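You operate a simulated robot arm through the tools that you are given. There is no shell and no other tool.

The job below is to be done with a simulated robot arm. You get a single attempt, and the scene is never put back.

## Task
Tape the crack in the top nuc's lid.
Fine: scrub the dust off first with the green brush, roll the tape on, rub it flat with the block with the blue band; put the tools back. Set down upright: green scrub brush, tape roller. What is to be rubbed or washed off counts as gone when no trace of it is left.

Only the result counts: the job must be done as asked and must still hold three seconds after the hand-in. Knocking over, shifting, dropping, spilling or breaking anything else fails it. A push-on lid holds only when it is set on centred and level and pressed home; a screw cap is set on level and turned clockwise until tight.

## Robot
A 7-joint arm with a three-finger gripper, fixed in place. Base frame: the origin is on the floor under the middle of its stand, x ahead of it, y to its left, z up. Readings come in m, rad, newtons and seconds.
It reaches about 1.342 m from its shoulder. Its first joint turns from -2.897 to 2.897 rad. Payload 2.69 kg.
The tool frame sits at the grasp point between the pads (the TCP): z along the fingers, y along the line on which they close. The tips reach 0.03 m beyond it. The gripper opens to 0.128 m; its body begins 0.117 m behind the TCP.
Orientation is told as [roll, pitch, yaw] about the base's x, y, z axes, in that order, counted from this pose: with the fingers straight down and closing along the base's y, the tool's x points along the base's -x, its y along +y and its z along -z.

## Interface
- The arm moves only by the tool nudge_tool. Its argument "steps" is a list of rows, each a list of 6 numbers: the shift along the base's x, y, z in units of 50 mm (1.0 is 50 mm), then the turn, a rotation vector about the base's x, y, z in units of 8 degrees (1.0 is 8 degrees). In form: [[dx, dy, dz, ax, ay, az], ...]. A call has 1 to 20 rows; each row shifts and turns the commanded pose from where the row before left it. "hand" is the finger opening in mm, from 0 to 128, set as the call begins (left out, the last holds). A call with a number of a shift or a turn outside -1 to 1 is refused whole. Each row takes 0.2 s and may step no farther than 0.05 m and 0.15 rad from the row before; otherwise, or with a gripper value out of range, the whole call is refused. Where a pose cannot be reached the arm comes as near as it can. A force on the tool above 40 N (or 10 N above the force at the start of the call, whichever is more), or a blocked arm, ends the call early, and 0.2 s more pass. Each finger travels about 0.127 m/s and halts on what it meets, pressing with about 44 N; the grip force reading is that of the motor and also rises with nothing between the fingers. The clock runs only during rows and for 0.2 s after the last one: add rows that do not move to give the fingers time. The reply holds the time, the measured pose of the TCP, the force on the tool along the base axes, the opening and the grip force, in the units named above and with some noise, with the torque about the TCP (base axes, N m) and any sound that the robot's microphone picked up, and new pictures: "show" is both (left out), scene, wrist or none.
- Cameras (640 x 400 px; columns grow to the right, rows downward): "scene" is fixed at [0.0692, 0.5119, 1.714]; the picture's right is [-0.19, -0.98, 0.00], its down [-0.76, 0.15, -0.63] and it looks along [0.62, -0.12, -0.78] (base axes); focal length 286 px, centre (320, 200). "wrist" rides on the gripper at [0.058, 0.054, -0.131] in the tool frame; the picture's right is [-0.68, 0.74, 0.00], its down [-0.62, -0.56, -0.55] and it looks along [-0.40, -0.37, 0.84] (tool axes); focal length 234 px, centre (320, 200). There is no depth. A picture from a camera that has moved, and an enlarged one, comes with that camera's place and axes in the base frame and with its lens. The place of the scene camera against the robot may be out by one fixed shift of up to 0.025 m in any direction.
- move_column(by): moves the trunk up (or, below 0, down) by that many m; the arm rides with it, the base frame stays. It gives what a move gives, with no picture.
- close_up(camera, box): a new picture of the part [left, top, right, bottom] of that camera's present view, enlarged. It takes no simulated time.
- sign_off(): hands the job in; it is judged then, once.

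Nothing tells you positions but the pictures and the camera data. Unless the task says otherwise, let go and move clear before handing in.

The tools are called after "Call:" as a command line: name --pt "numbers of a row" for each row, then --argument value for the rest, lists and objects as JSON in quotes. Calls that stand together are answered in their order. nudge_tool: Moves the arm, as the interface text tells. Its arguments: {"type":"object","properties":{"steps":{"type":"array"},"hand":{"type":"number"},"show":{"type":"string","enum":["both","scene","wrist","none"]}},"required":["steps"]} The other tools are called the same way: move_column (by) moves the trunk up or down; close_up (camera, box) takes an enlarged picture of a part of a camera's view; sign_off () hands the job in.

At the start:

```text
t: 0.0
tool_pos: [0.3825, 0.5834, 1.4669]
tool_rot: [0.0, 0.0, 0.001]
force: [0.4, -0.2, -0.3]
ft_torque: [-0.02, 0.03, 0.02]
gripper_width: 0.1276
grasp_force: 0.1
trunk travel left (down, up): [-0.15, 0.2]
```

scene: 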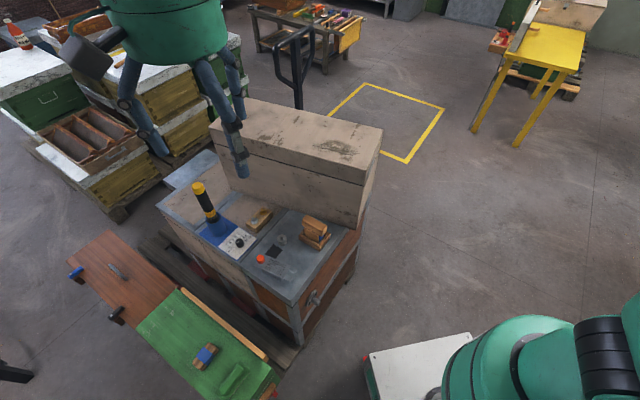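
wrist: 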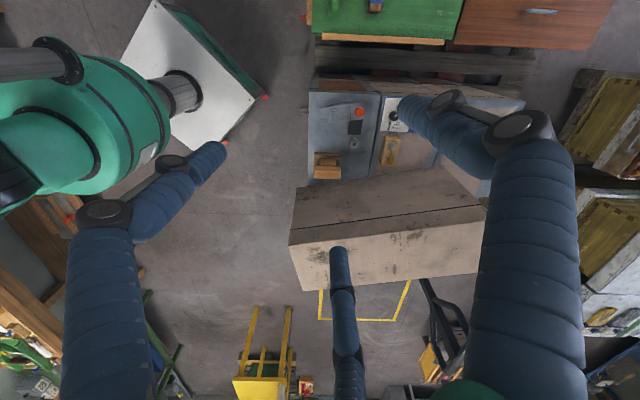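

I see a bench with grey lid panels in front of a tall pale box, some tools (a yellow-black handled thing, wooden blocks, a bottle), a green shelf with a block with a blue band and a green brush. I'll take enlarged pictures first to identify everything.

Call:
close_up --camera "scene" --box '[140, 80, 400, 300]'

Call:
close_up --camera "scene" --box '[50, 220, 310, 400]'

Call:
close_up --camera "wrist" --box '[280, 70, 540, 300]'

Call:
close_up --camera "wrist" --box '[290, 0, 640, 100]'

Call:
close_up --camera "scene" --box '[0, 0, 260, 230]'

Call:
close_up --camera "scene" --box '[240, 0, 400, 100]'

```text
1.82 times, centred on (270, 190) of scene
camera zoom: at [0.0692, 0.5119, 1.714], right [-0.19, -0.98, 0.0], down [-0.76, 0.15, -0.63], along [0.62, -0.12, -0.78], focal length 520 px, centre (411, 218)
```

zoom: 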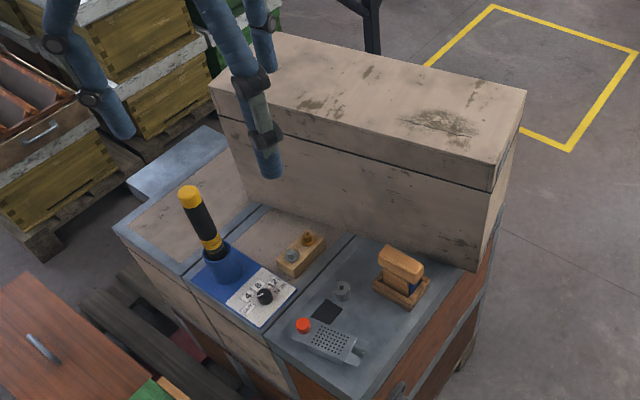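

```text
2.22 times, centred on (180, 310) of scene
camera zoom: at [0.0692, 0.5119, 1.714], right [-0.19, -0.98, 0.0], down [-0.76, 0.15, -0.63], along [0.62, -0.12, -0.78], focal length 635 px, centre (631, -44)
```

zoom: 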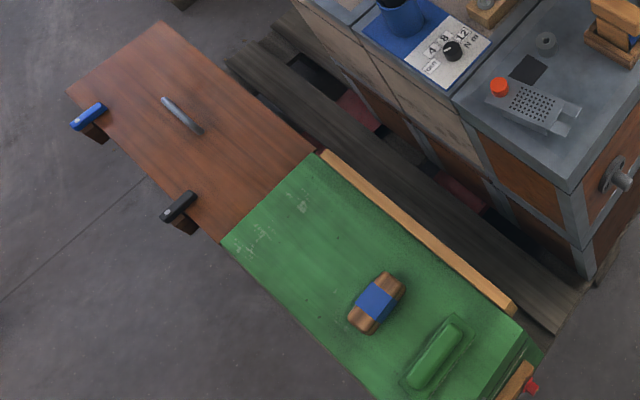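

```text
1.74 times, centred on (410, 185) of wrist
camera zoom: at [0.3242, 0.6375, 1.5984], right [0.68, 0.74, 0.0], down [0.62, -0.56, 0.55], along [0.4, -0.37, -0.84], focal length 407 px, centre (164, 226)
```

zoom: 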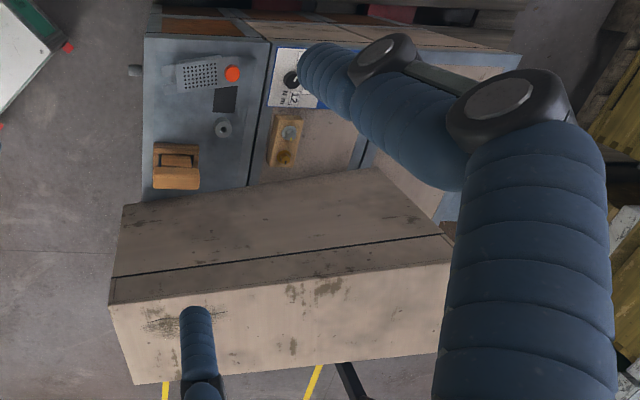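

```text
1.83 times, centred on (465, 50) of wrist
camera zoom: at [0.3242, 0.6375, 1.5984], right [0.68, 0.74, 0.0], down [0.62, -0.56, 0.55], along [0.4, -0.37, -0.84], focal length 428 px, centre (55, 474)
```

zoom: 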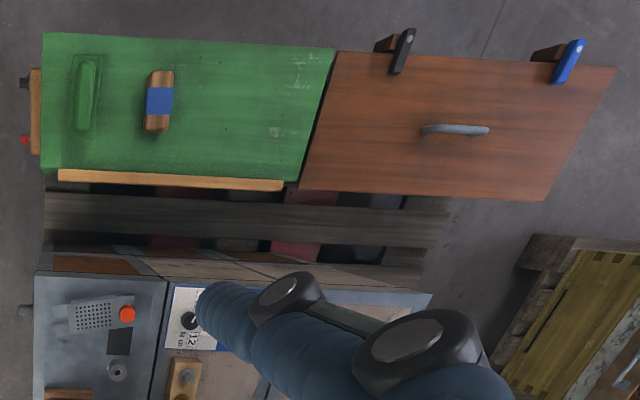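

```text
1.74 times, centred on (130, 115) of scene
camera zoom: at [0.0692, 0.5119, 1.714], right [-0.19, -0.98, 0.0], down [-0.76, 0.15, -0.63], along [0.62, -0.12, -0.78], focal length 497 px, centre (650, 348)
```

zoom: 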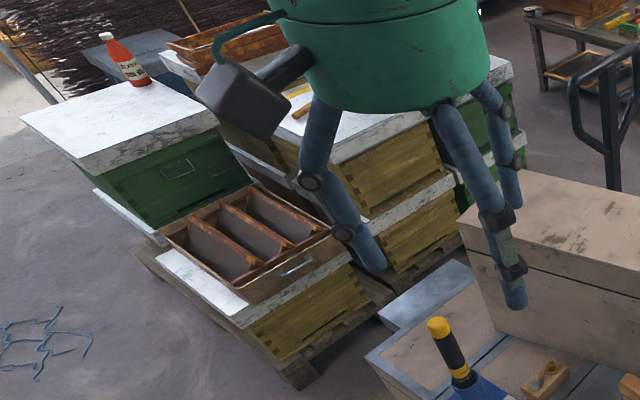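

```text
4.00 times, centred on (320, 50) of scene
camera zoom: at [0.0692, 0.5119, 1.714], right [-0.19, -0.98, 0.0], down [-0.76, 0.15, -0.63], along [0.62, -0.12, -0.78], focal length 1144 px, centre (320, 800)
```

zoom: 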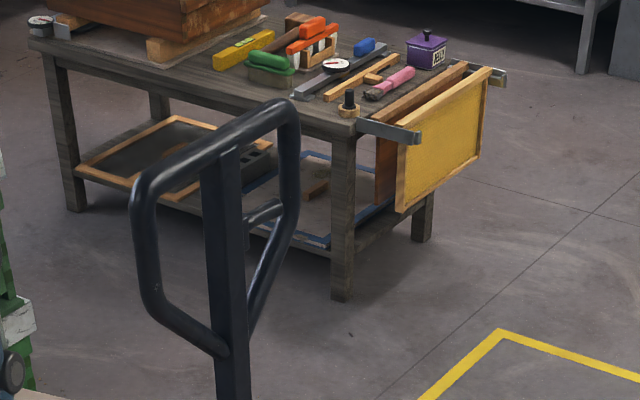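

The pale box's top is at about z≈1.165 (a crack near x≈0.70, y≈0.33), the bench top is at about 0.89 and the green shelf, with the blue-banded block, is at about 0.61. Next I move the hand for a closer look at the lid and the tools.

Call:
nudge_tool --pt "1 -0.6 0 0 0 0" --pt "1 -0.6 0 0 0 0" --pt "0.6 -0.6 0 0 0 0" --pt "0 0 0 0 0 0"

```text
refused: row 1 steps farther than a row can; nothing moved
```

The row was too long (the norm limit is 50 mm). I retry with shorter rows, aiming for the same view of the lid.

Call:
nudge_tool --pt "0.8 -0.55 0 0 0 0" --pt "0.8 -0.55 0 0 0 0" --pt "0.8 -0.55 0 0 0 0" --pt "0 0 0 0 0 0"

```text
t: 1.0
tool_pos: [0.5016, 0.4992, 1.4643]
tool_rot: [0.001, 0.0, 0.001]
force: [-0.1, -0.4, 0.3]
ft_torque: [0.03, 0.02, 0.04]
gripper_width: 0.128
grasp_force: 0.0
trunk travel left (down, up): [-0.15, 0.2]
camera wrist: at [0.4436, 0.5529, 1.5971], right [0.68, 0.74, 0.0], down [0.62, -0.57, 0.55], along [0.4, -0.37, -0.84], focal length 234 px, centre (320, 200)
```

scene: 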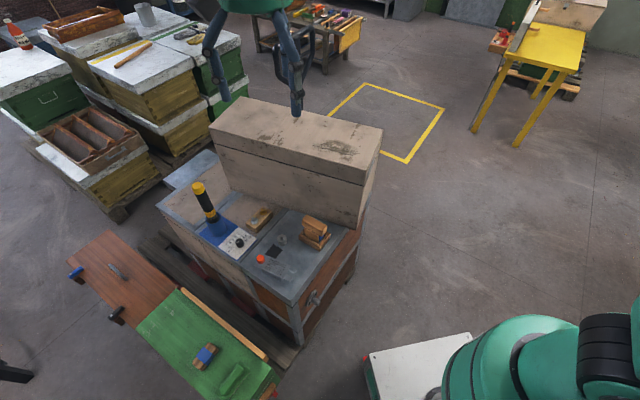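
wrist: 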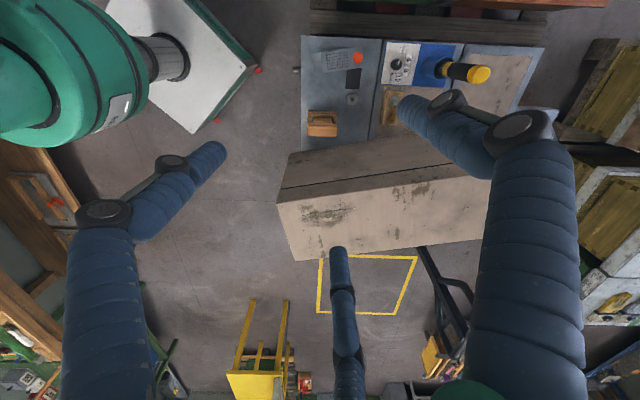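

Call:
close_up --camera "wrist" --box '[260, 140, 500, 290]'

Call:
close_up --camera "wrist" --box '[290, 20, 560, 180]'

Call:
close_up --camera "scene" --box '[200, 80, 400, 220]'

Call:
close_up --camera "scene" --box '[280, 110, 380, 175]'

Call:
close_up --camera "scene" --box '[170, 170, 350, 300]'

Call:
close_up --camera "scene" --box '[170, 320, 300, 400]'

Call:
close_up --camera "scene" --box '[50, 0, 250, 140]'

Call:
close_up --camera "wrist" --box '[0, 130, 120, 400]'

```text
2.67 times, centred on (380, 215) of wrist
camera zoom: at [0.4436, 0.5529, 1.5971], right [0.68, 0.74, 0.0], down [0.62, -0.57, 0.55], along [0.4, -0.37, -0.84], focal length 624 px, centre (160, 160)
```

zoom: 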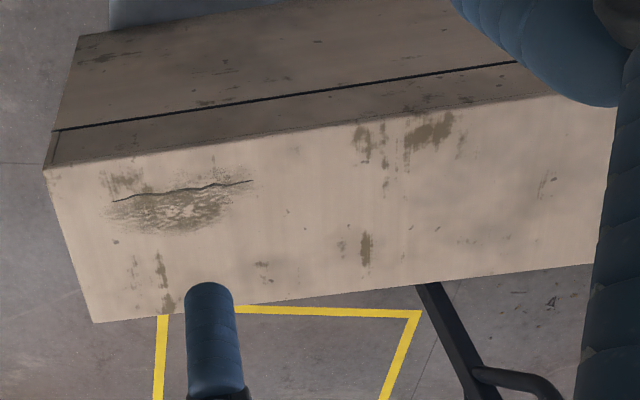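

```text
2.37 times, centred on (425, 100) of wrist
camera zoom: at [0.4436, 0.5529, 1.5971], right [0.68, 0.74, 0.0], down [0.62, -0.57, 0.55], along [0.4, -0.37, -0.84], focal length 555 px, centre (71, 437)
```

zoom: 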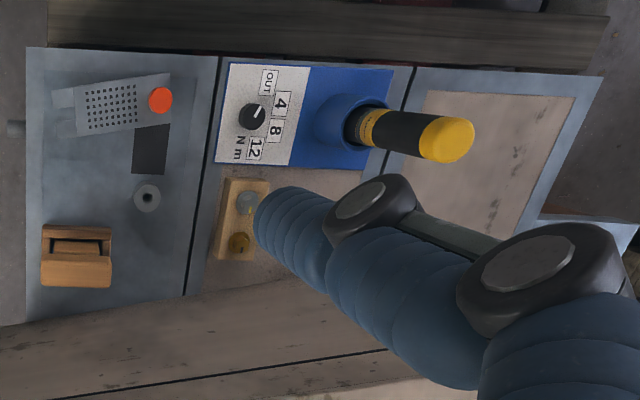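

```text
2.86 times, centred on (300, 150) of scene
camera zoom: at [0.0692, 0.5119, 1.714], right [-0.19, -0.98, 0.0], down [-0.76, 0.15, -0.63], along [0.62, -0.12, -0.78], focal length 817 px, centre (377, 343)
```

zoom: 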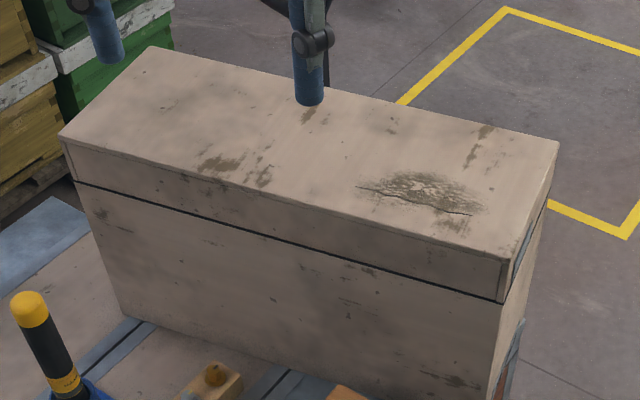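

```text
6.15 times, centred on (330, 142) of scene
camera zoom: at [0.0692, 0.5119, 1.714], right [-0.19, -0.98, 0.0], down [-0.76, 0.15, -0.63], along [0.62, -0.12, -0.78], focal length 1759 px, centre (258, 554)
```

zoom: 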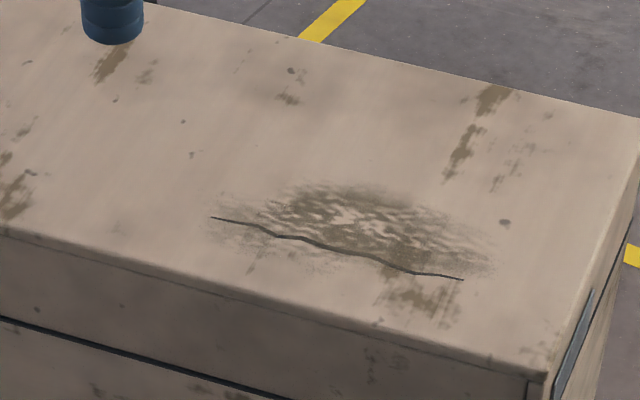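

```text
3.08 times, centred on (260, 235) of scene
camera zoom: at [0.0692, 0.5119, 1.714], right [-0.19, -0.98, 0.0], down [-0.76, 0.15, -0.63], along [0.62, -0.12, -0.78], focal length 880 px, centre (505, 92)
```

zoom: 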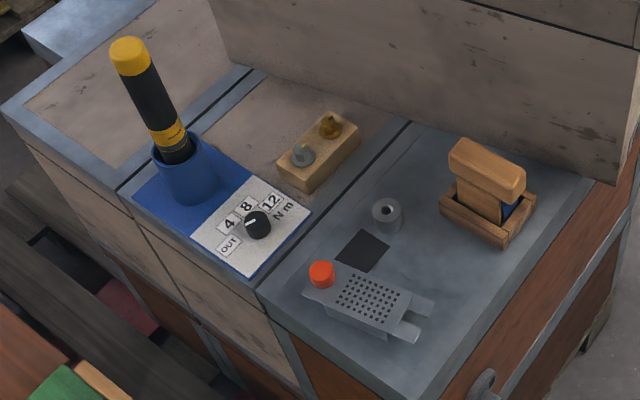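

```text
4.92 times, centred on (235, 360) of scene
camera zoom: at [0.0692, 0.5119, 1.714], right [-0.19, -0.98, 0.0], down [-0.76, 0.15, -0.63], along [0.62, -0.12, -0.78], focal length 1408 px, centre (738, -588)
```

zoom: 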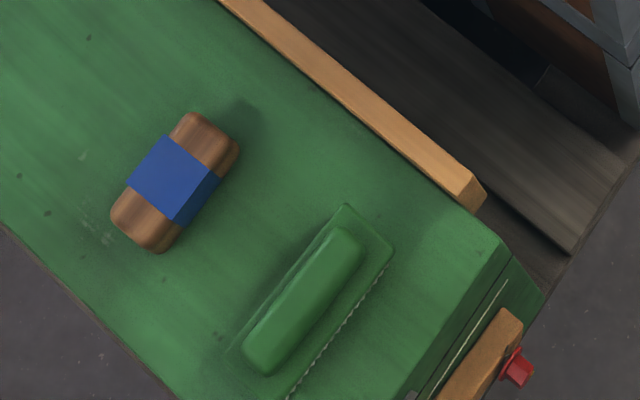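

```text
2.86 times, centred on (150, 70) of scene
camera zoom: at [0.0692, 0.5119, 1.714], right [-0.19, -0.98, 0.0], down [-0.76, 0.15, -0.63], along [0.62, -0.12, -0.78], focal length 817 px, centre (806, 571)
```

zoom: 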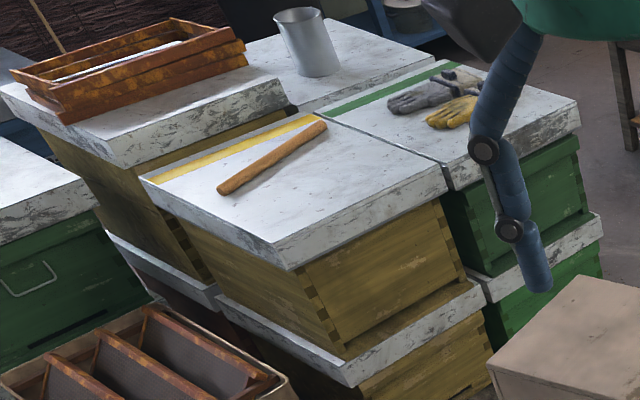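

```text
1.48 times, centred on (60, 265) of wrist
camera zoom: at [0.4436, 0.5529, 1.5971], right [0.68, 0.74, 0.0], down [0.62, -0.57, 0.55], along [0.4, -0.37, -0.84], focal length 347 px, centre (705, 104)
```

zoom: 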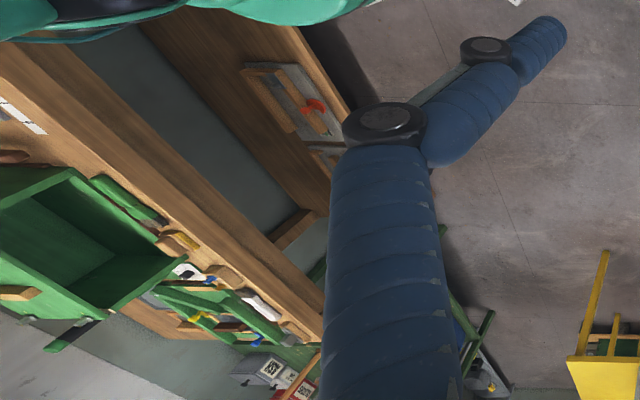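

The green scrub brush and the block with the blue band lie on the low green lid. The tape roller seems to be the wooden thing in a cradle on the grey bench lid at about (0.57, 0.43). The cracked and dusty spot is on the pale box's lid. I descend a bit to look at the roller.

Call:
nudge_tool --pt "-0.04 0.04 -0.9 0 0 0" --pt "-0.04 0.04 -0.9 0 0 0" --pt "-0.04 0.04 -0.9 0 0 0" --pt "-0.04 0.04 -0.9 0 0 0" --pt "-0.04 0.04 -0.9 0 0 0" --pt "-0.04 0.04 -0.9 0 0 0" --pt "-0.04 0.04 -0.9 0 0 0" --pt "0 0 0 0 0 0"

```text
t: 2.8
tool_pos: [0.4893, 0.5134, 1.1504]
tool_rot: [-0.001, 0.0, 0.0]
force: [0.3, -0.1, 0.1]
ft_torque: [-0.05, 0.05, 0.01]
gripper_width: 0.128
grasp_force: 0.1
trunk travel left (down, up): [-0.15, 0.2]
camera wrist: at [0.4305, 0.5681, 1.2822], right [0.68, 0.74, 0.0], down [0.62, -0.56, 0.55], along [0.4, -0.37, -0.84], focal length 234 px, centre (320, 200)
```

scene: 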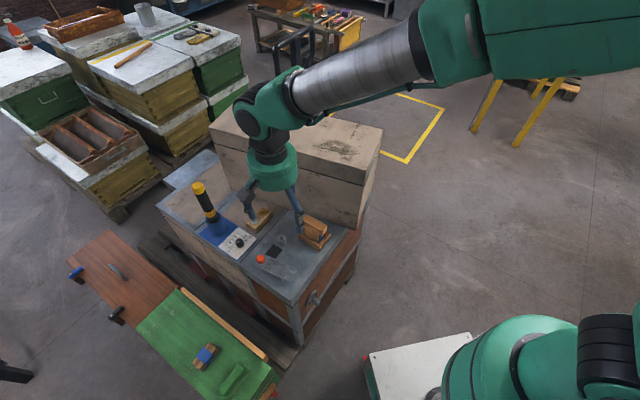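
wrist: 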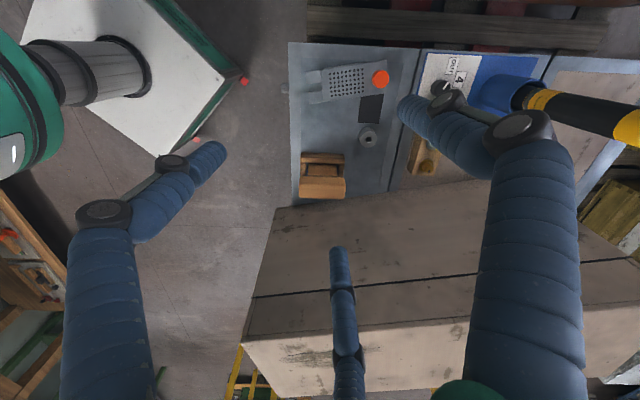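

Call:
close_up --camera "wrist" --box '[280, 130, 400, 220]'

Call:
close_up --camera "scene" --box '[285, 200, 345, 260]'

Call:
close_up --camera "scene" --box '[220, 60, 340, 240]'

```text
4.44 times, centred on (340, 175) of wrist
camera zoom: at [0.4305, 0.5681, 1.2822], right [0.68, 0.74, 0.0], down [0.62, -0.56, 0.55], along [0.4, -0.37, -0.84], focal length 1041 px, centre (231, 311)
```

zoom: 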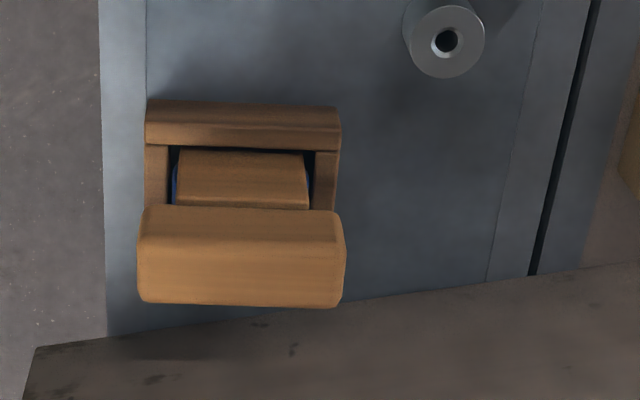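

```text
6.67 times, centred on (315, 230) of scene
camera zoom: at [0.0692, 0.5119, 1.714], right [-0.19, -0.98, 0.0], down [-0.76, 0.15, -0.63], along [0.62, -0.12, -0.78], focal length 1906 px, centre (353, 0)
```

zoom: 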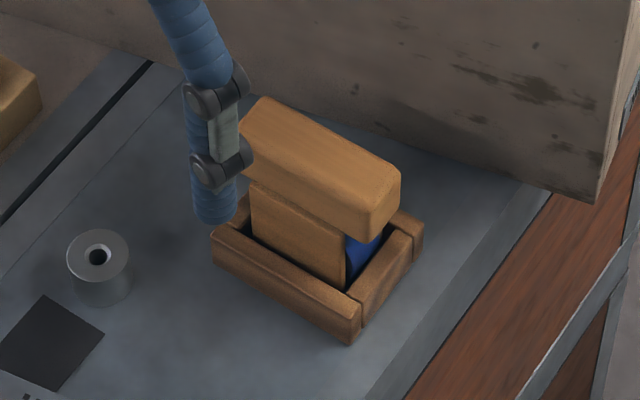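

```text
2.22 times, centred on (280, 150) of scene
camera zoom: at [0.0692, 0.5119, 1.714], right [-0.19, -0.98, 0.0], down [-0.76, 0.15, -0.63], along [0.62, -0.12, -0.78], focal length 635 px, centre (409, 311)
```

zoom: 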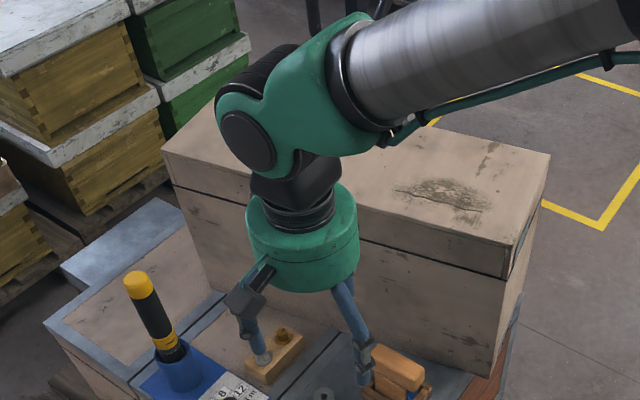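

The roller stands in a small wooden tray and has a horizontal bar handle about 8 cm long. I'll close the fingers in free air to learn how this three-finger gripper closes.

Call:
nudge_tool --pt "0 0 0 0 0 0" --pt "0 0 0 0 0 0" --pt "0 0 0 0 0 0" --hand 40

Call:
nudge_tool --pt "0 0 0 0 0 0" --pt "0 0 0 0 0 0" --pt "0 0 0 0 0 0" --hand 0

```text
t: 3.6
tool_pos: [0.4888, 0.5136, 1.1512]
tool_rot: [0.0, -0.001, 0.001]
force: [0.5, 0.0, 1.0]
ft_torque: [0.02, 0.0, 0.01]
gripper_width: 0.0397
grasp_force: 0.1
trunk travel left (down, up): [-0.15, 0.2]
camera wrist: at [0.4302, 0.5677, 1.2829], right [0.68, 0.74, 0.0], down [0.62, -0.56, 0.55], along [0.4, -0.37, -0.84], focal length 234 px, centre (320, 200)
```

scene: 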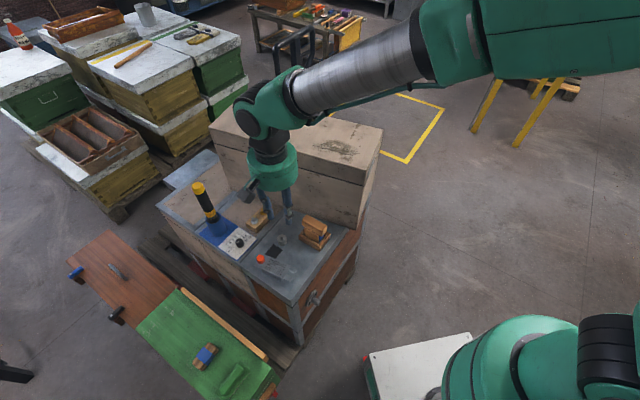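
wrist: 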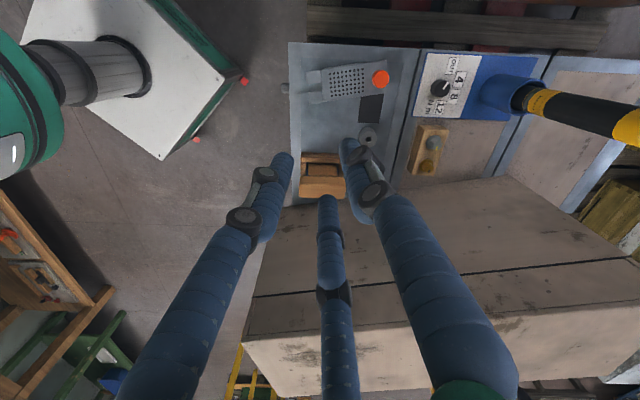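

```text
t: 4.4
tool_pos: [0.488, 0.5139, 1.1519]
tool_rot: [-0.001, -0.001, 0.001]
force: [-0.8, -0.2, 0.1]
ft_torque: [-0.01, -0.03, 0.02]
gripper_width: 0.0022
grasp_force: 31.3
trunk travel left (down, up): [-0.15, 0.2]
camera wrist: at [0.4302, 0.5678, 1.2829], right [0.68, 0.74, 0.0], down [0.62, -0.56, 0.55], along [0.4, -0.37, -0.84], focal length 234 px, centre (320, 200)
```

scene: 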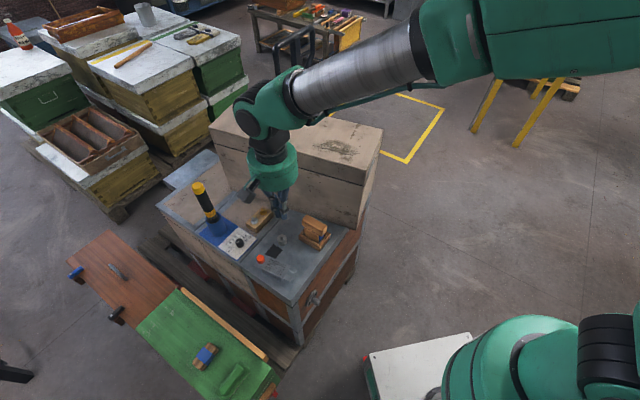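
wrist: 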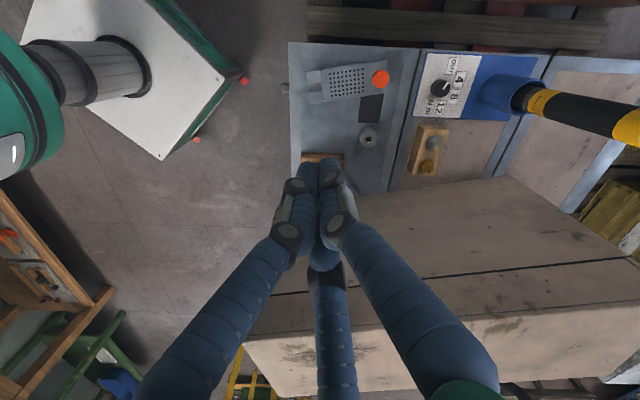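

The three fingers close radially onto the centre (one at tool +y, two at −30°/−150°). Now I go over the green lid to look at the brush and the blue-banded block from near.

Call:
nudge_tool --pt "-0.58 0.77 -0.1 0 0 0" --pt "-0.58 0.77 -0.1 0 0 0" --pt "-0.58 0.77 -0.1 0 0 0" --pt "-0.58 0.77 -0.1 0 0 0" --pt "-0.58 0.77 -0.1 0 0 0" --pt "-0.58 0.77 -0.1 0 0 0" --pt "-0.58 0.77 -0.1 0 0 0" --pt "-0.58 0.77 -0.1 0 0 0" --pt "-0.58 0.77 -0.1 0 0 0" --pt "-0.58 0.77 -0.1 0 0 0" --pt "0 0 0 0 0 0" --hand 128

```text
t: 6.8
tool_pos: [0.1994, 0.9003, 1.1004]
tool_rot: [-0.003, -0.001, 0.0]
force: [-0.4, 0.5, -0.6]
ft_torque: [-0.07, -0.09, -0.01]
gripper_width: 0.1278
grasp_force: 0.0
trunk travel left (down, up): [-0.15, 0.2]
camera wrist: at [0.1407, 0.9542, 1.2334], right [0.68, 0.74, 0.0], down [0.62, -0.56, 0.55], along [0.4, -0.37, -0.84], focal length 234 px, centre (320, 200)
```

scene: 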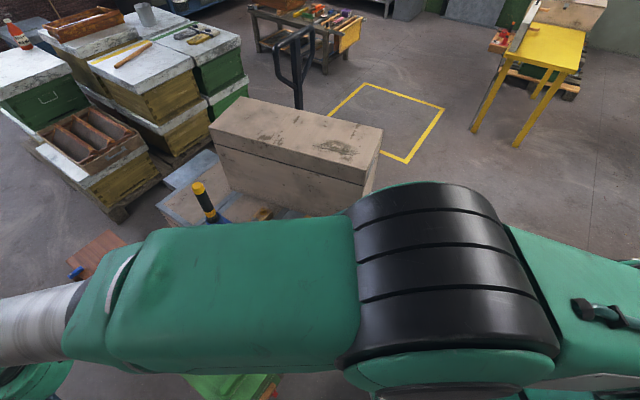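
wrist: 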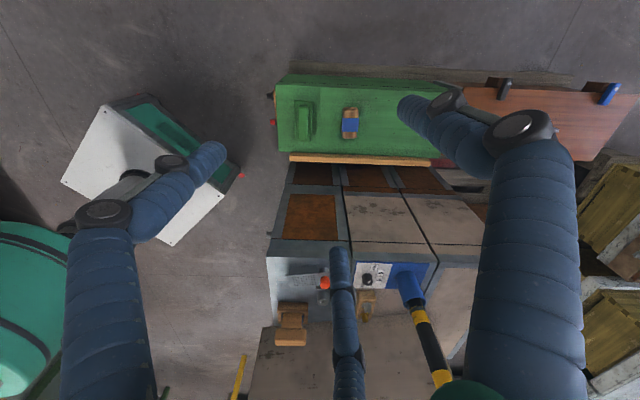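

Call:
close_up --camera "wrist" --box '[260, 70, 400, 170]'

Call:
close_up --camera "wrist" --box '[230, 160, 470, 380]'

```text
4.00 times, centred on (330, 120) of wrist
camera zoom: at [0.1407, 0.9542, 1.2334], right [0.68, 0.74, 0.0], down [0.62, -0.56, 0.55], along [0.4, -0.37, -0.84], focal length 937 px, centre (280, 520)
```

zoom: 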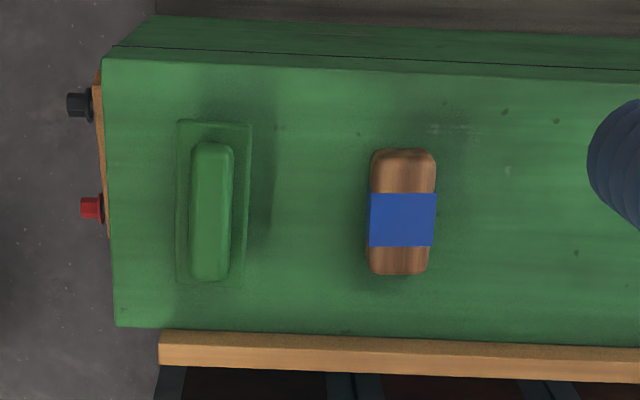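

```text
1.82 times, centred on (350, 270) of wrist
camera zoom: at [0.1407, 0.9542, 1.2334], right [0.68, 0.74, 0.0], down [0.62, -0.56, 0.55], along [0.4, -0.37, -0.84], focal length 426 px, centre (266, 73)
```

zoom: 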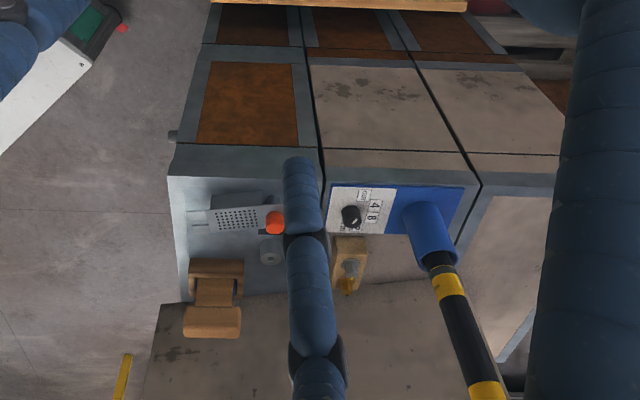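

I now triangulate the brush at about (0.25, 0.787) with its handle top near z≈0.50 and its axis at about −46°, and the block at about (0.351, 0.887). I turn the hand by 44° and come down above the brush for a closer look.

Call:
nudge_tool --pt "0.125 -0.2825 -0.75 0 0 0.6875" --pt "0.125 -0.2825 -0.75 0 0 0.6875" --pt "0.125 -0.2825 -0.75 0 0 0.6875" --pt "0.125 -0.2825 -0.75 0 0 0.6875" --pt "0.125 -0.2825 -0.75 0 0 0.6875" --pt "0.125 -0.2825 -0.75 0 0 0.6875" --pt "0.125 -0.2825 -0.75 0 0 0.6875" --pt "0.125 -0.2825 -0.75 0 0 0.6875" --pt "0 0 0 0 0 0"

```text
t: 8.8
tool_pos: [0.2502, 0.7886, 0.8008]
tool_rot: [0.0, 0.0, 0.77]
force: [-1.0, -0.5, -0.5]
ft_torque: [-0.01, 0.01, -0.03]
gripper_width: 0.1279
grasp_force: 0.0
trunk travel left (down, up): [-0.15, 0.2]
camera wrist: at [0.1706, 0.7861, 0.9327], right [-0.03, 1.0, 0.0], down [0.84, 0.02, 0.55], along [0.55, 0.01, -0.84], focal length 234 px, centre (320, 200)
```

scene: 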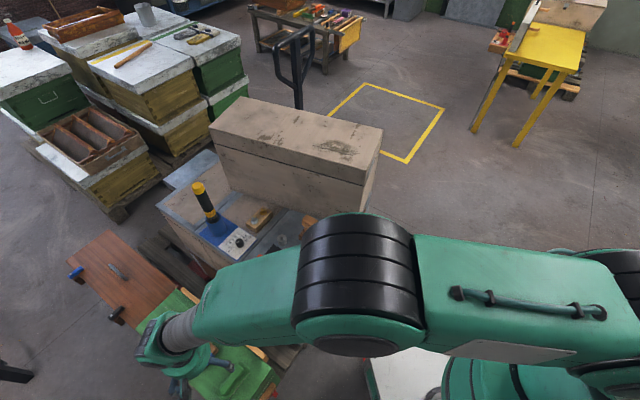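
wrist: 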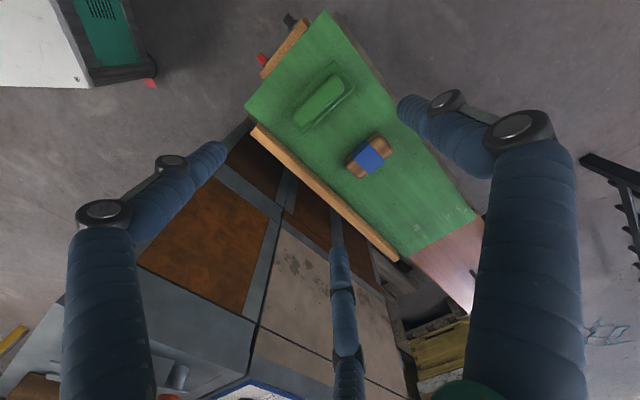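

Call:
close_up --camera "wrist" --box '[240, 30, 480, 180]'

Call:
close_up --camera "wrist" --box '[280, 60, 376, 120]'

```text
2.67 times, centred on (360, 105) of wrist
camera zoom: at [0.1706, 0.7861, 0.9327], right [-0.03, 1.0, 0.0], down [0.84, 0.02, 0.55], along [0.55, 0.01, -0.84], focal length 624 px, centre (213, 453)
```

zoom: 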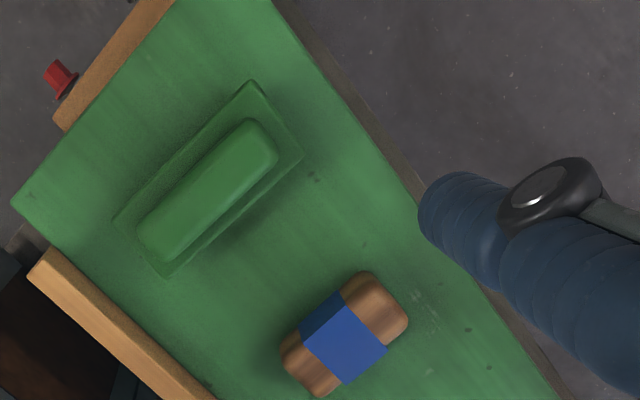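

```text
6.67 times, centred on (328, 90) of wrist
camera zoom: at [0.1706, 0.7861, 0.9327], right [-0.03, 1.0, 0.0], down [0.84, 0.02, 0.55], along [0.55, 0.01, -0.84], focal length 1561 px, centre (267, 933)
```

zoom: 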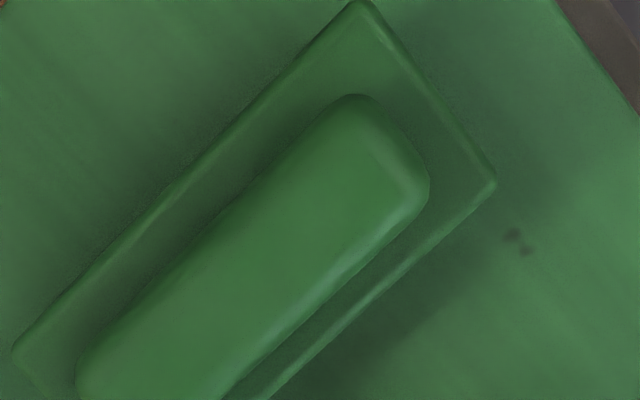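

Brush: centre about (0.2495, 0.784), handle top about 0.51, base plate top about 0.493, axis about −47.5°. I descend vertically with the hand open to just above it and check.

Call:
nudge_tool --pt "0 -0.02 -0.88 0 0 -0.05" --pt "0 -0.02 -0.88 0 0 -0.05" --pt "0 -0.02 -0.88 0 0 -0.05" --pt "0 -0.02 -0.88 0 0 -0.05" --pt "0 -0.01 -0.88 0 0 0" --pt "0 0 0 0 0 0" --hand 128

Call:
close_up --camera "wrist" --box '[200, 80, 440, 230]'

```text
t: 10.2
tool_pos: [0.2477, 0.7836, 0.5804]
tool_rot: [0.0, 0.001, 0.74]
force: [-0.8, -0.1, 0.1]
ft_torque: [-0.01, 0.02, 0.0]
gripper_width: 0.1277
grasp_force: 0.1
trunk travel left (down, up): [-0.15, 0.2]
camera wrist: at [0.169, 0.7841, 0.7125], right [0.0, 1.0, 0.0], down [0.84, 0.0, 0.55], along [0.55, 0.0, -0.84], focal length 234 px, centre (320, 200)
```

scene: 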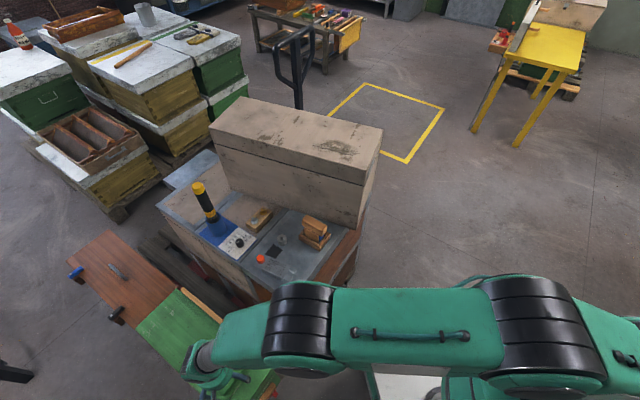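
wrist: 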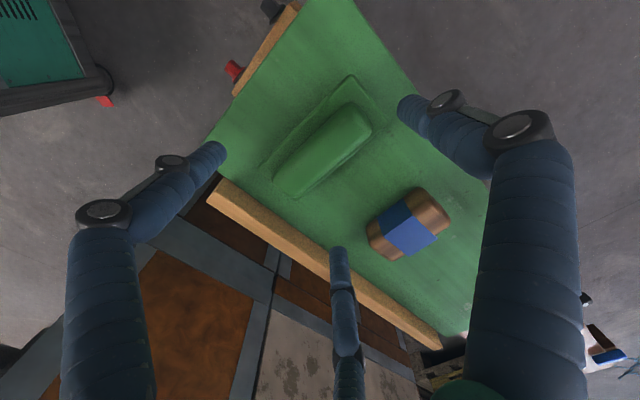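

```text
2.67 times, centred on (320, 155) of wrist
camera zoom: at [0.169, 0.7841, 0.7125], right [0.0, 1.0, 0.0], down [0.84, 0.0, 0.55], along [0.55, 0.0, -0.84], focal length 624 px, centre (320, 320)
```

zoom: 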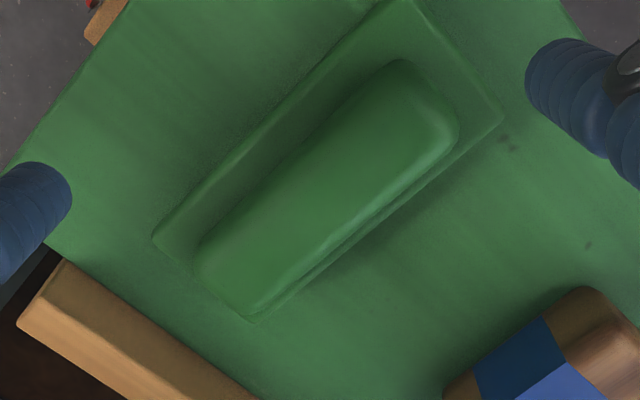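

Call:
nudge_tool --pt "0 0.05 -0.5 0 0 0" --pt "0 0 -0.4 0 0 0" --pt "0 0 0 0 0 0" --hand 128 --show "wrist"

Call:
close_up --camera "wrist" --box '[200, 80, 440, 230]'

```text
t: 11.0
tool_pos: [0.2475, 0.7855, 0.5367]
tool_rot: [-0.001, 0.0, 0.739]
force: [0.1, -0.4, -0.2]
ft_torque: [0.0, -0.03, 0.02]
gripper_width: 0.1278
grasp_force: 0.1
trunk travel left (down, up): [-0.15, 0.2]
camera wrist: at [0.1696, 0.7854, 0.6685], right [0.0, 1.0, 0.0], down [0.84, 0.0, 0.55], along [0.55, 0.0, -0.84], focal length 234 px, centre (320, 200)
```

wrist: 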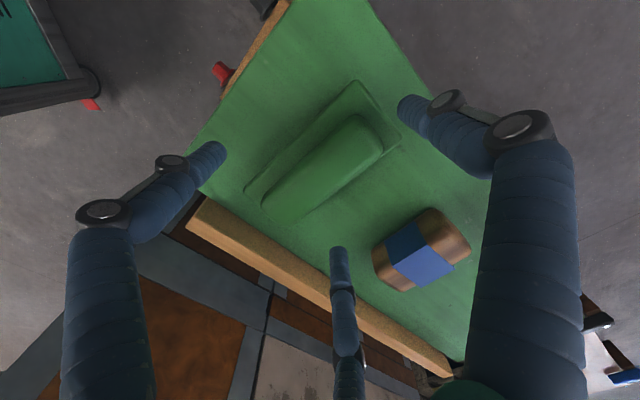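

```text
2.67 times, centred on (320, 155) of wrist
camera zoom: at [0.1696, 0.7854, 0.6685], right [0.0, 1.0, 0.0], down [0.84, 0.0, 0.55], along [0.55, 0.0, -0.84], focal length 624 px, centre (320, 320)
```

zoom: 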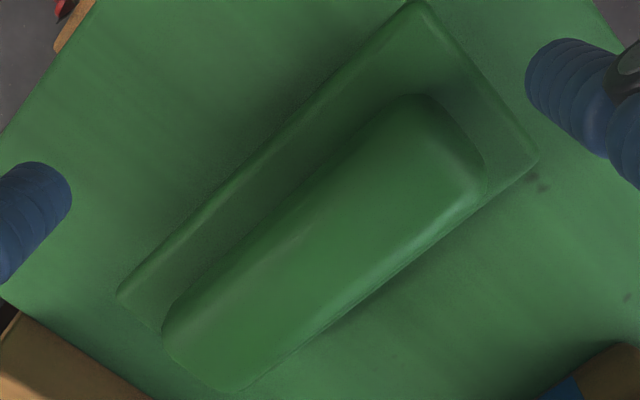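

The lid is at z≈0.466, the base plate top at about 0.505 and the handle top only at about 0.517, so the handle is shallow. I'll grip the base plate's sides instead, with the fingertips about 14 mm above the lid. I shift slightly toward tool +y, then go down and close.

Call:
nudge_tool --pt "-0.162 0.138 0 0 0 0" --pt "0 0 -0.53 0 0 0" --pt "0 0 0 0 0 0" --hand 128 --show "wrist"

Call:
close_up --camera "wrist" --box '[200, 80, 440, 230]'

```text
t: 11.8
tool_pos: [0.2386, 0.7906, 0.5106]
tool_rot: [0.001, 0.001, 0.739]
force: [1.3, 0.0, 0.8]
ft_torque: [0.01, 0.03, 0.0]
gripper_width: 0.1282
grasp_force: 0.0
trunk travel left (down, up): [-0.15, 0.2]
camera wrist: at [0.1605, 0.7919, 0.6415], right [0.0, 1.0, 0.0], down [0.84, 0.0, 0.55], along [0.55, 0.0, -0.84], focal length 234 px, centre (320, 200)
```

wrist: 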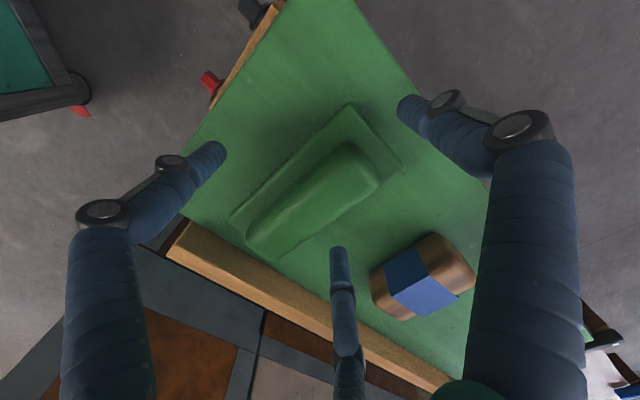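

```text
2.67 times, centred on (320, 155) of wrist
camera zoom: at [0.1605, 0.7919, 0.6415], right [0.0, 1.0, 0.0], down [0.84, 0.0, 0.55], along [0.55, 0.0, -0.84], focal length 624 px, centre (320, 320)
```

zoom: 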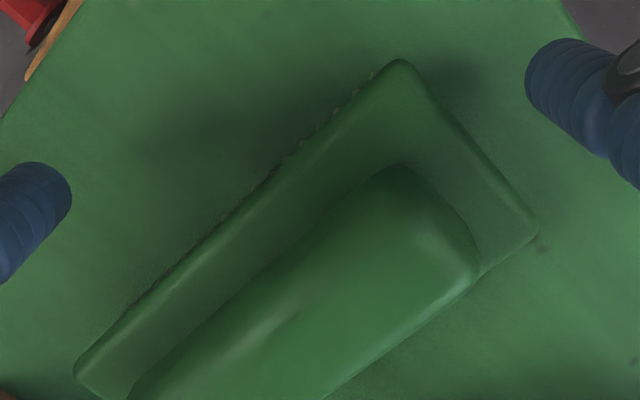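

The fingers straddle the brush properly. Now I close the hand on the base plate.

Call:
nudge_tool --pt "0 0 0 0 0 0" --pt "0 0 0 0 0 0" --pt "0 0 0 0 0 0" --pt "0 0 0 0 0 0" --hand 0 --show "wrist"

Call:
close_up --camera "wrist" --box '[200, 80, 440, 230]'

```text
t: 12.8
tool_pos: [0.239, 0.792, 0.5105]
tool_rot: [-0.002, -0.001, 0.741]
force: [-0.1, 0.7, 4.6]
ft_torque: [-0.17, 0.03, -0.03]
gripper_width: 0.0652
grasp_force: 43.7
trunk travel left (down, up): [-0.15, 0.2]
camera wrist: at [0.1605, 0.7919, 0.6423], right [0.0, 1.0, 0.0], down [0.84, 0.0, 0.55], along [0.55, 0.0, -0.84], focal length 234 px, centre (320, 200)
```

wrist: 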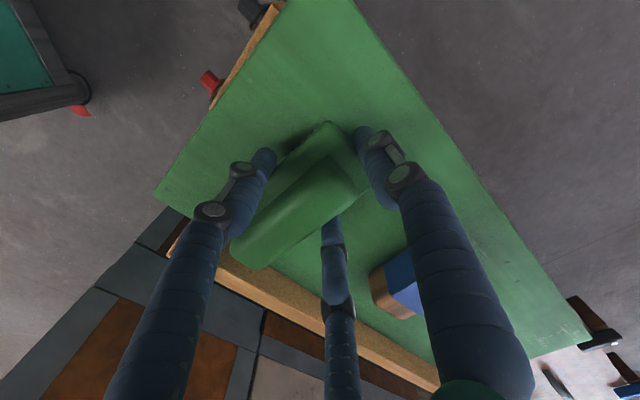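

```text
2.67 times, centred on (320, 155) of wrist
camera zoom: at [0.1605, 0.7919, 0.6423], right [0.0, 1.0, 0.0], down [0.84, 0.0, 0.55], along [0.55, 0.0, -0.84], focal length 624 px, centre (320, 320)
```

zoom: 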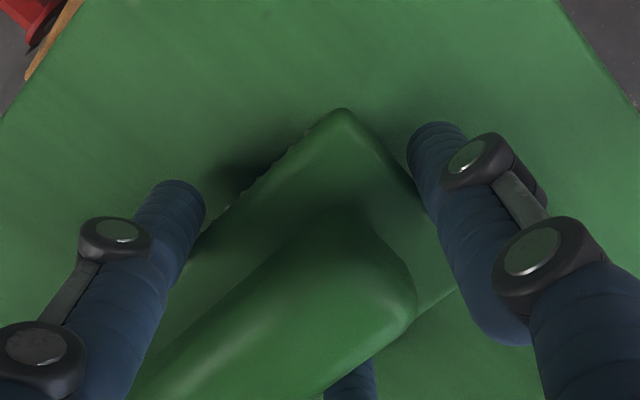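

The brush slid about 18 mm along its own axis as the end finger came in, and it is now held on three sides (opening 65 mm, 44 N). I lift a little and check the grip.

Call:
nudge_tool --pt "0 0 0.2 0 0 0" --pt "0 0 0.4 0 0 0" --pt "0 0 0.8 0 0 0" --pt "0 0 0.8 0 0 0" --pt "0 0 0.8 0 0 0" --pt "0 0 0 0 0 0" --hand 0

Call:
close_up --camera "wrist" --box '[200, 80, 440, 230]'

```text
t: 14.2
tool_pos: [0.2395, 0.7908, 0.6611]
tool_rot: [0.001, 0.001, 0.74]
force: [0.1, 0.3, -0.2]
ft_torque: [0.06, 0.03, 0.02]
gripper_width: 0.065
grasp_force: 44.7
trunk travel left (down, up): [-0.15, 0.2]
camera wrist: at [0.1592, 0.7908, 0.7921], right [0.0, 1.0, 0.0], down [0.84, 0.0, 0.55], along [0.55, 0.0, -0.84], focal length 234 px, centre (320, 200)
```

scene: 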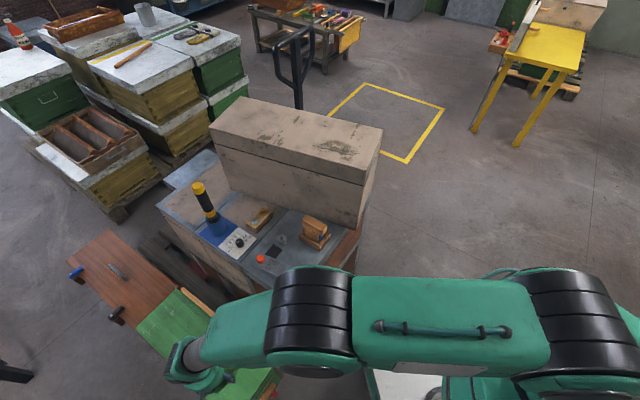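
wrist: 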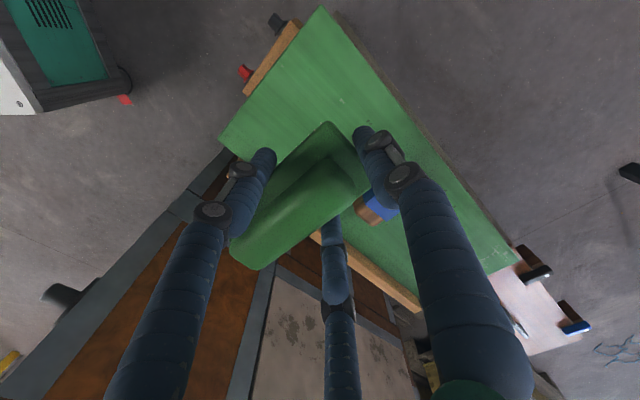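

```text
2.67 times, centred on (320, 155) of wrist
camera zoom: at [0.1592, 0.7908, 0.7921], right [0.0, 1.0, 0.0], down [0.84, 0.0, 0.55], along [0.55, 0.0, -0.84], focal length 624 px, centre (320, 320)
```

zoom: 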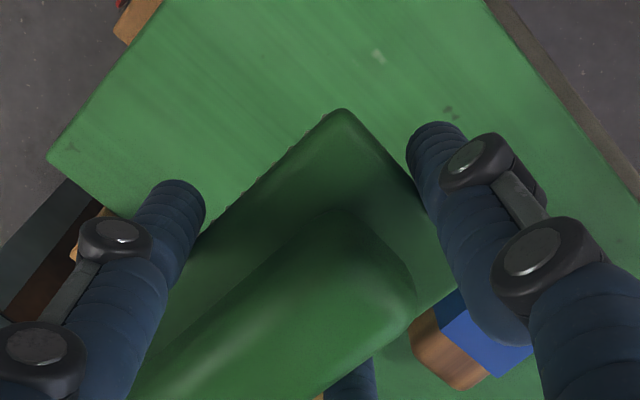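

The brush is firmly held, and its bristles sit about 44.5 mm below the TCP. I raise it straight up to clear the box, then carry it over the cracked lid.

Call:
nudge_tool --pt "0 0 0.95 0 0 0" --pt "0 0 0.95 0 0 0" --pt "0 0 0.95 0 0 0" --pt "0 0 0.95 0 0 0" --pt "0 0 0.95 0 0 0" --pt "0 0 0.95 0 0 0" --pt "0 0 0.95 0 0 0" --pt "0 0 0.95 0 0 0" --pt "0 0 0.95 0 0 0" --pt "0 0 0.95 0 0 0" --pt "0 0 0.95 0 0 0" --pt "0 0 0.95 0 0 0" --pt "0 0 0.95 0 0 0" --pt "0 0 0.95 0 0 0" --pt "0 0 0 0 0 0" --show "none"

Call:
nudge_tool --pt "0.67 -0.653 0 0 0 0.1214" --pt "0.67 -0.653 0 0 0 0.1214" --pt "0.67 -0.653 0 0 0 0.1214" --pt "0.67 -0.653 0 0 0 0.1214" --pt "0.67 -0.653 0 0 0 0.1214" --pt "0.67 -0.653 0 0 0 0.1214" --pt "0.67 -0.653 0 0 0 0.1214" --pt "0.67 -0.653 0 0 0 0.1214" --pt "0.67 -0.653 0 0 0 0.1214" --pt "0.67 -0.653 0 0 0 0.1214" --pt "0.67 -0.653 0 0 0 0.1214" --pt "0.67 -0.653 0 0 0 0.1214" --pt "0.67 -0.653 0 0 0 0.1214" --pt "0.67 -0.653 0 0 0 0.1214" --pt "0 0 0 0 0 0"

```text
t: 17.4
tool_pos: [0.242, 0.7927, 1.3225]
tool_rot: [0.0, 0.0, 0.74]
force: [0.5, -0.2, -0.6]
ft_torque: [0.08, 0.0, 0.01]
gripper_width: 0.0651
grasp_force: 44.2
trunk travel left (down, up): [-0.15, 0.2]
```

```text
t: 20.6
tool_pos: [0.7108, 0.3364, 1.3258]
tool_rot: [0.002, -0.001, 0.978]
force: [0.0, -0.3, -1.4]
ft_torque: [0.1, 0.11, 0.0]
gripper_width: 0.065
grasp_force: 44.3
trunk travel left (down, up): [-0.15, 0.2]
camera wrist: at [0.634, 0.318, 1.4572], right [-0.23, 0.97, 0.0], down [0.81, 0.19, 0.55], along [0.53, 0.13, -0.84], focal length 234 px, centre (320, 200)
```

scene: 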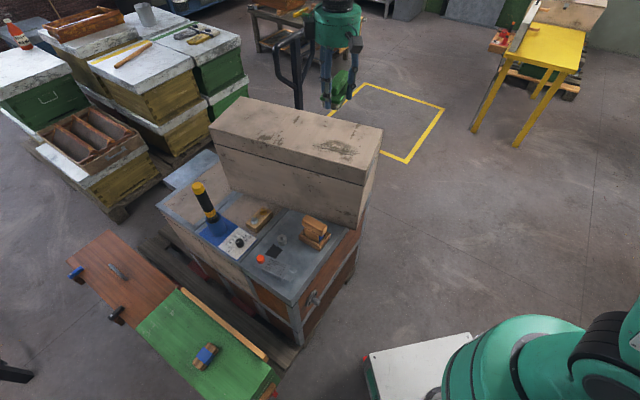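
wrist: 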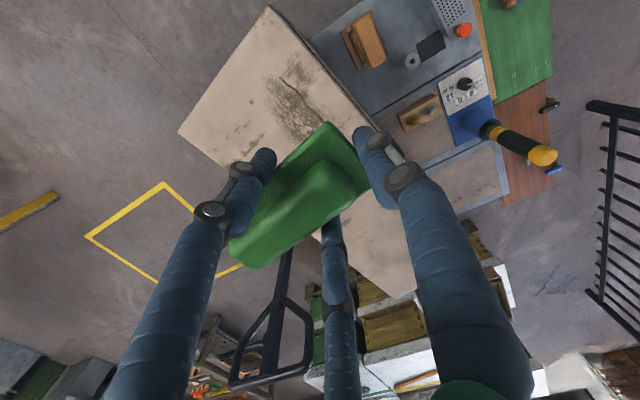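

Call:
close_up --camera "wrist" --box '[170, 0, 410, 150]'

Call:
close_up --camera "scene" --box '[200, 0, 440, 180]'

```text
2.67 times, centred on (290, 75) of wrist
camera zoom: at [0.634, 0.318, 1.4572], right [-0.23, 0.97, 0.0], down [0.81, 0.19, 0.55], along [0.53, 0.13, -0.84], focal length 624 px, centre (400, 533)
```

zoom: 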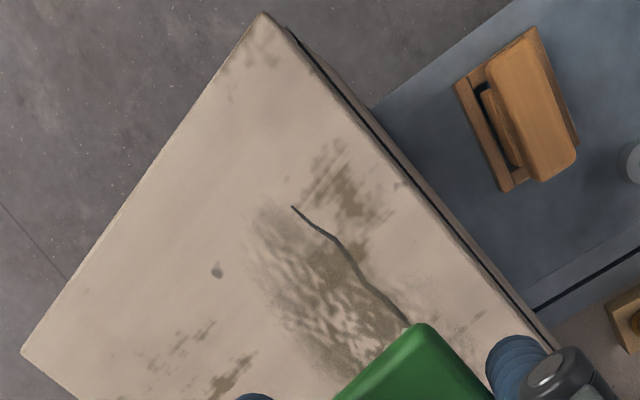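

```text
2.22 times, centred on (320, 90) of scene
camera zoom: at [0.0692, 0.5119, 1.714], right [-0.19, -0.98, 0.0], down [-0.76, 0.15, -0.63], along [0.62, -0.12, -0.78], focal length 635 px, centre (320, 444)
```

zoom: 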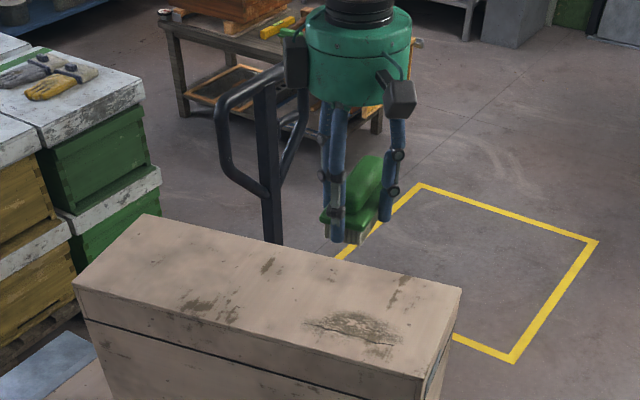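

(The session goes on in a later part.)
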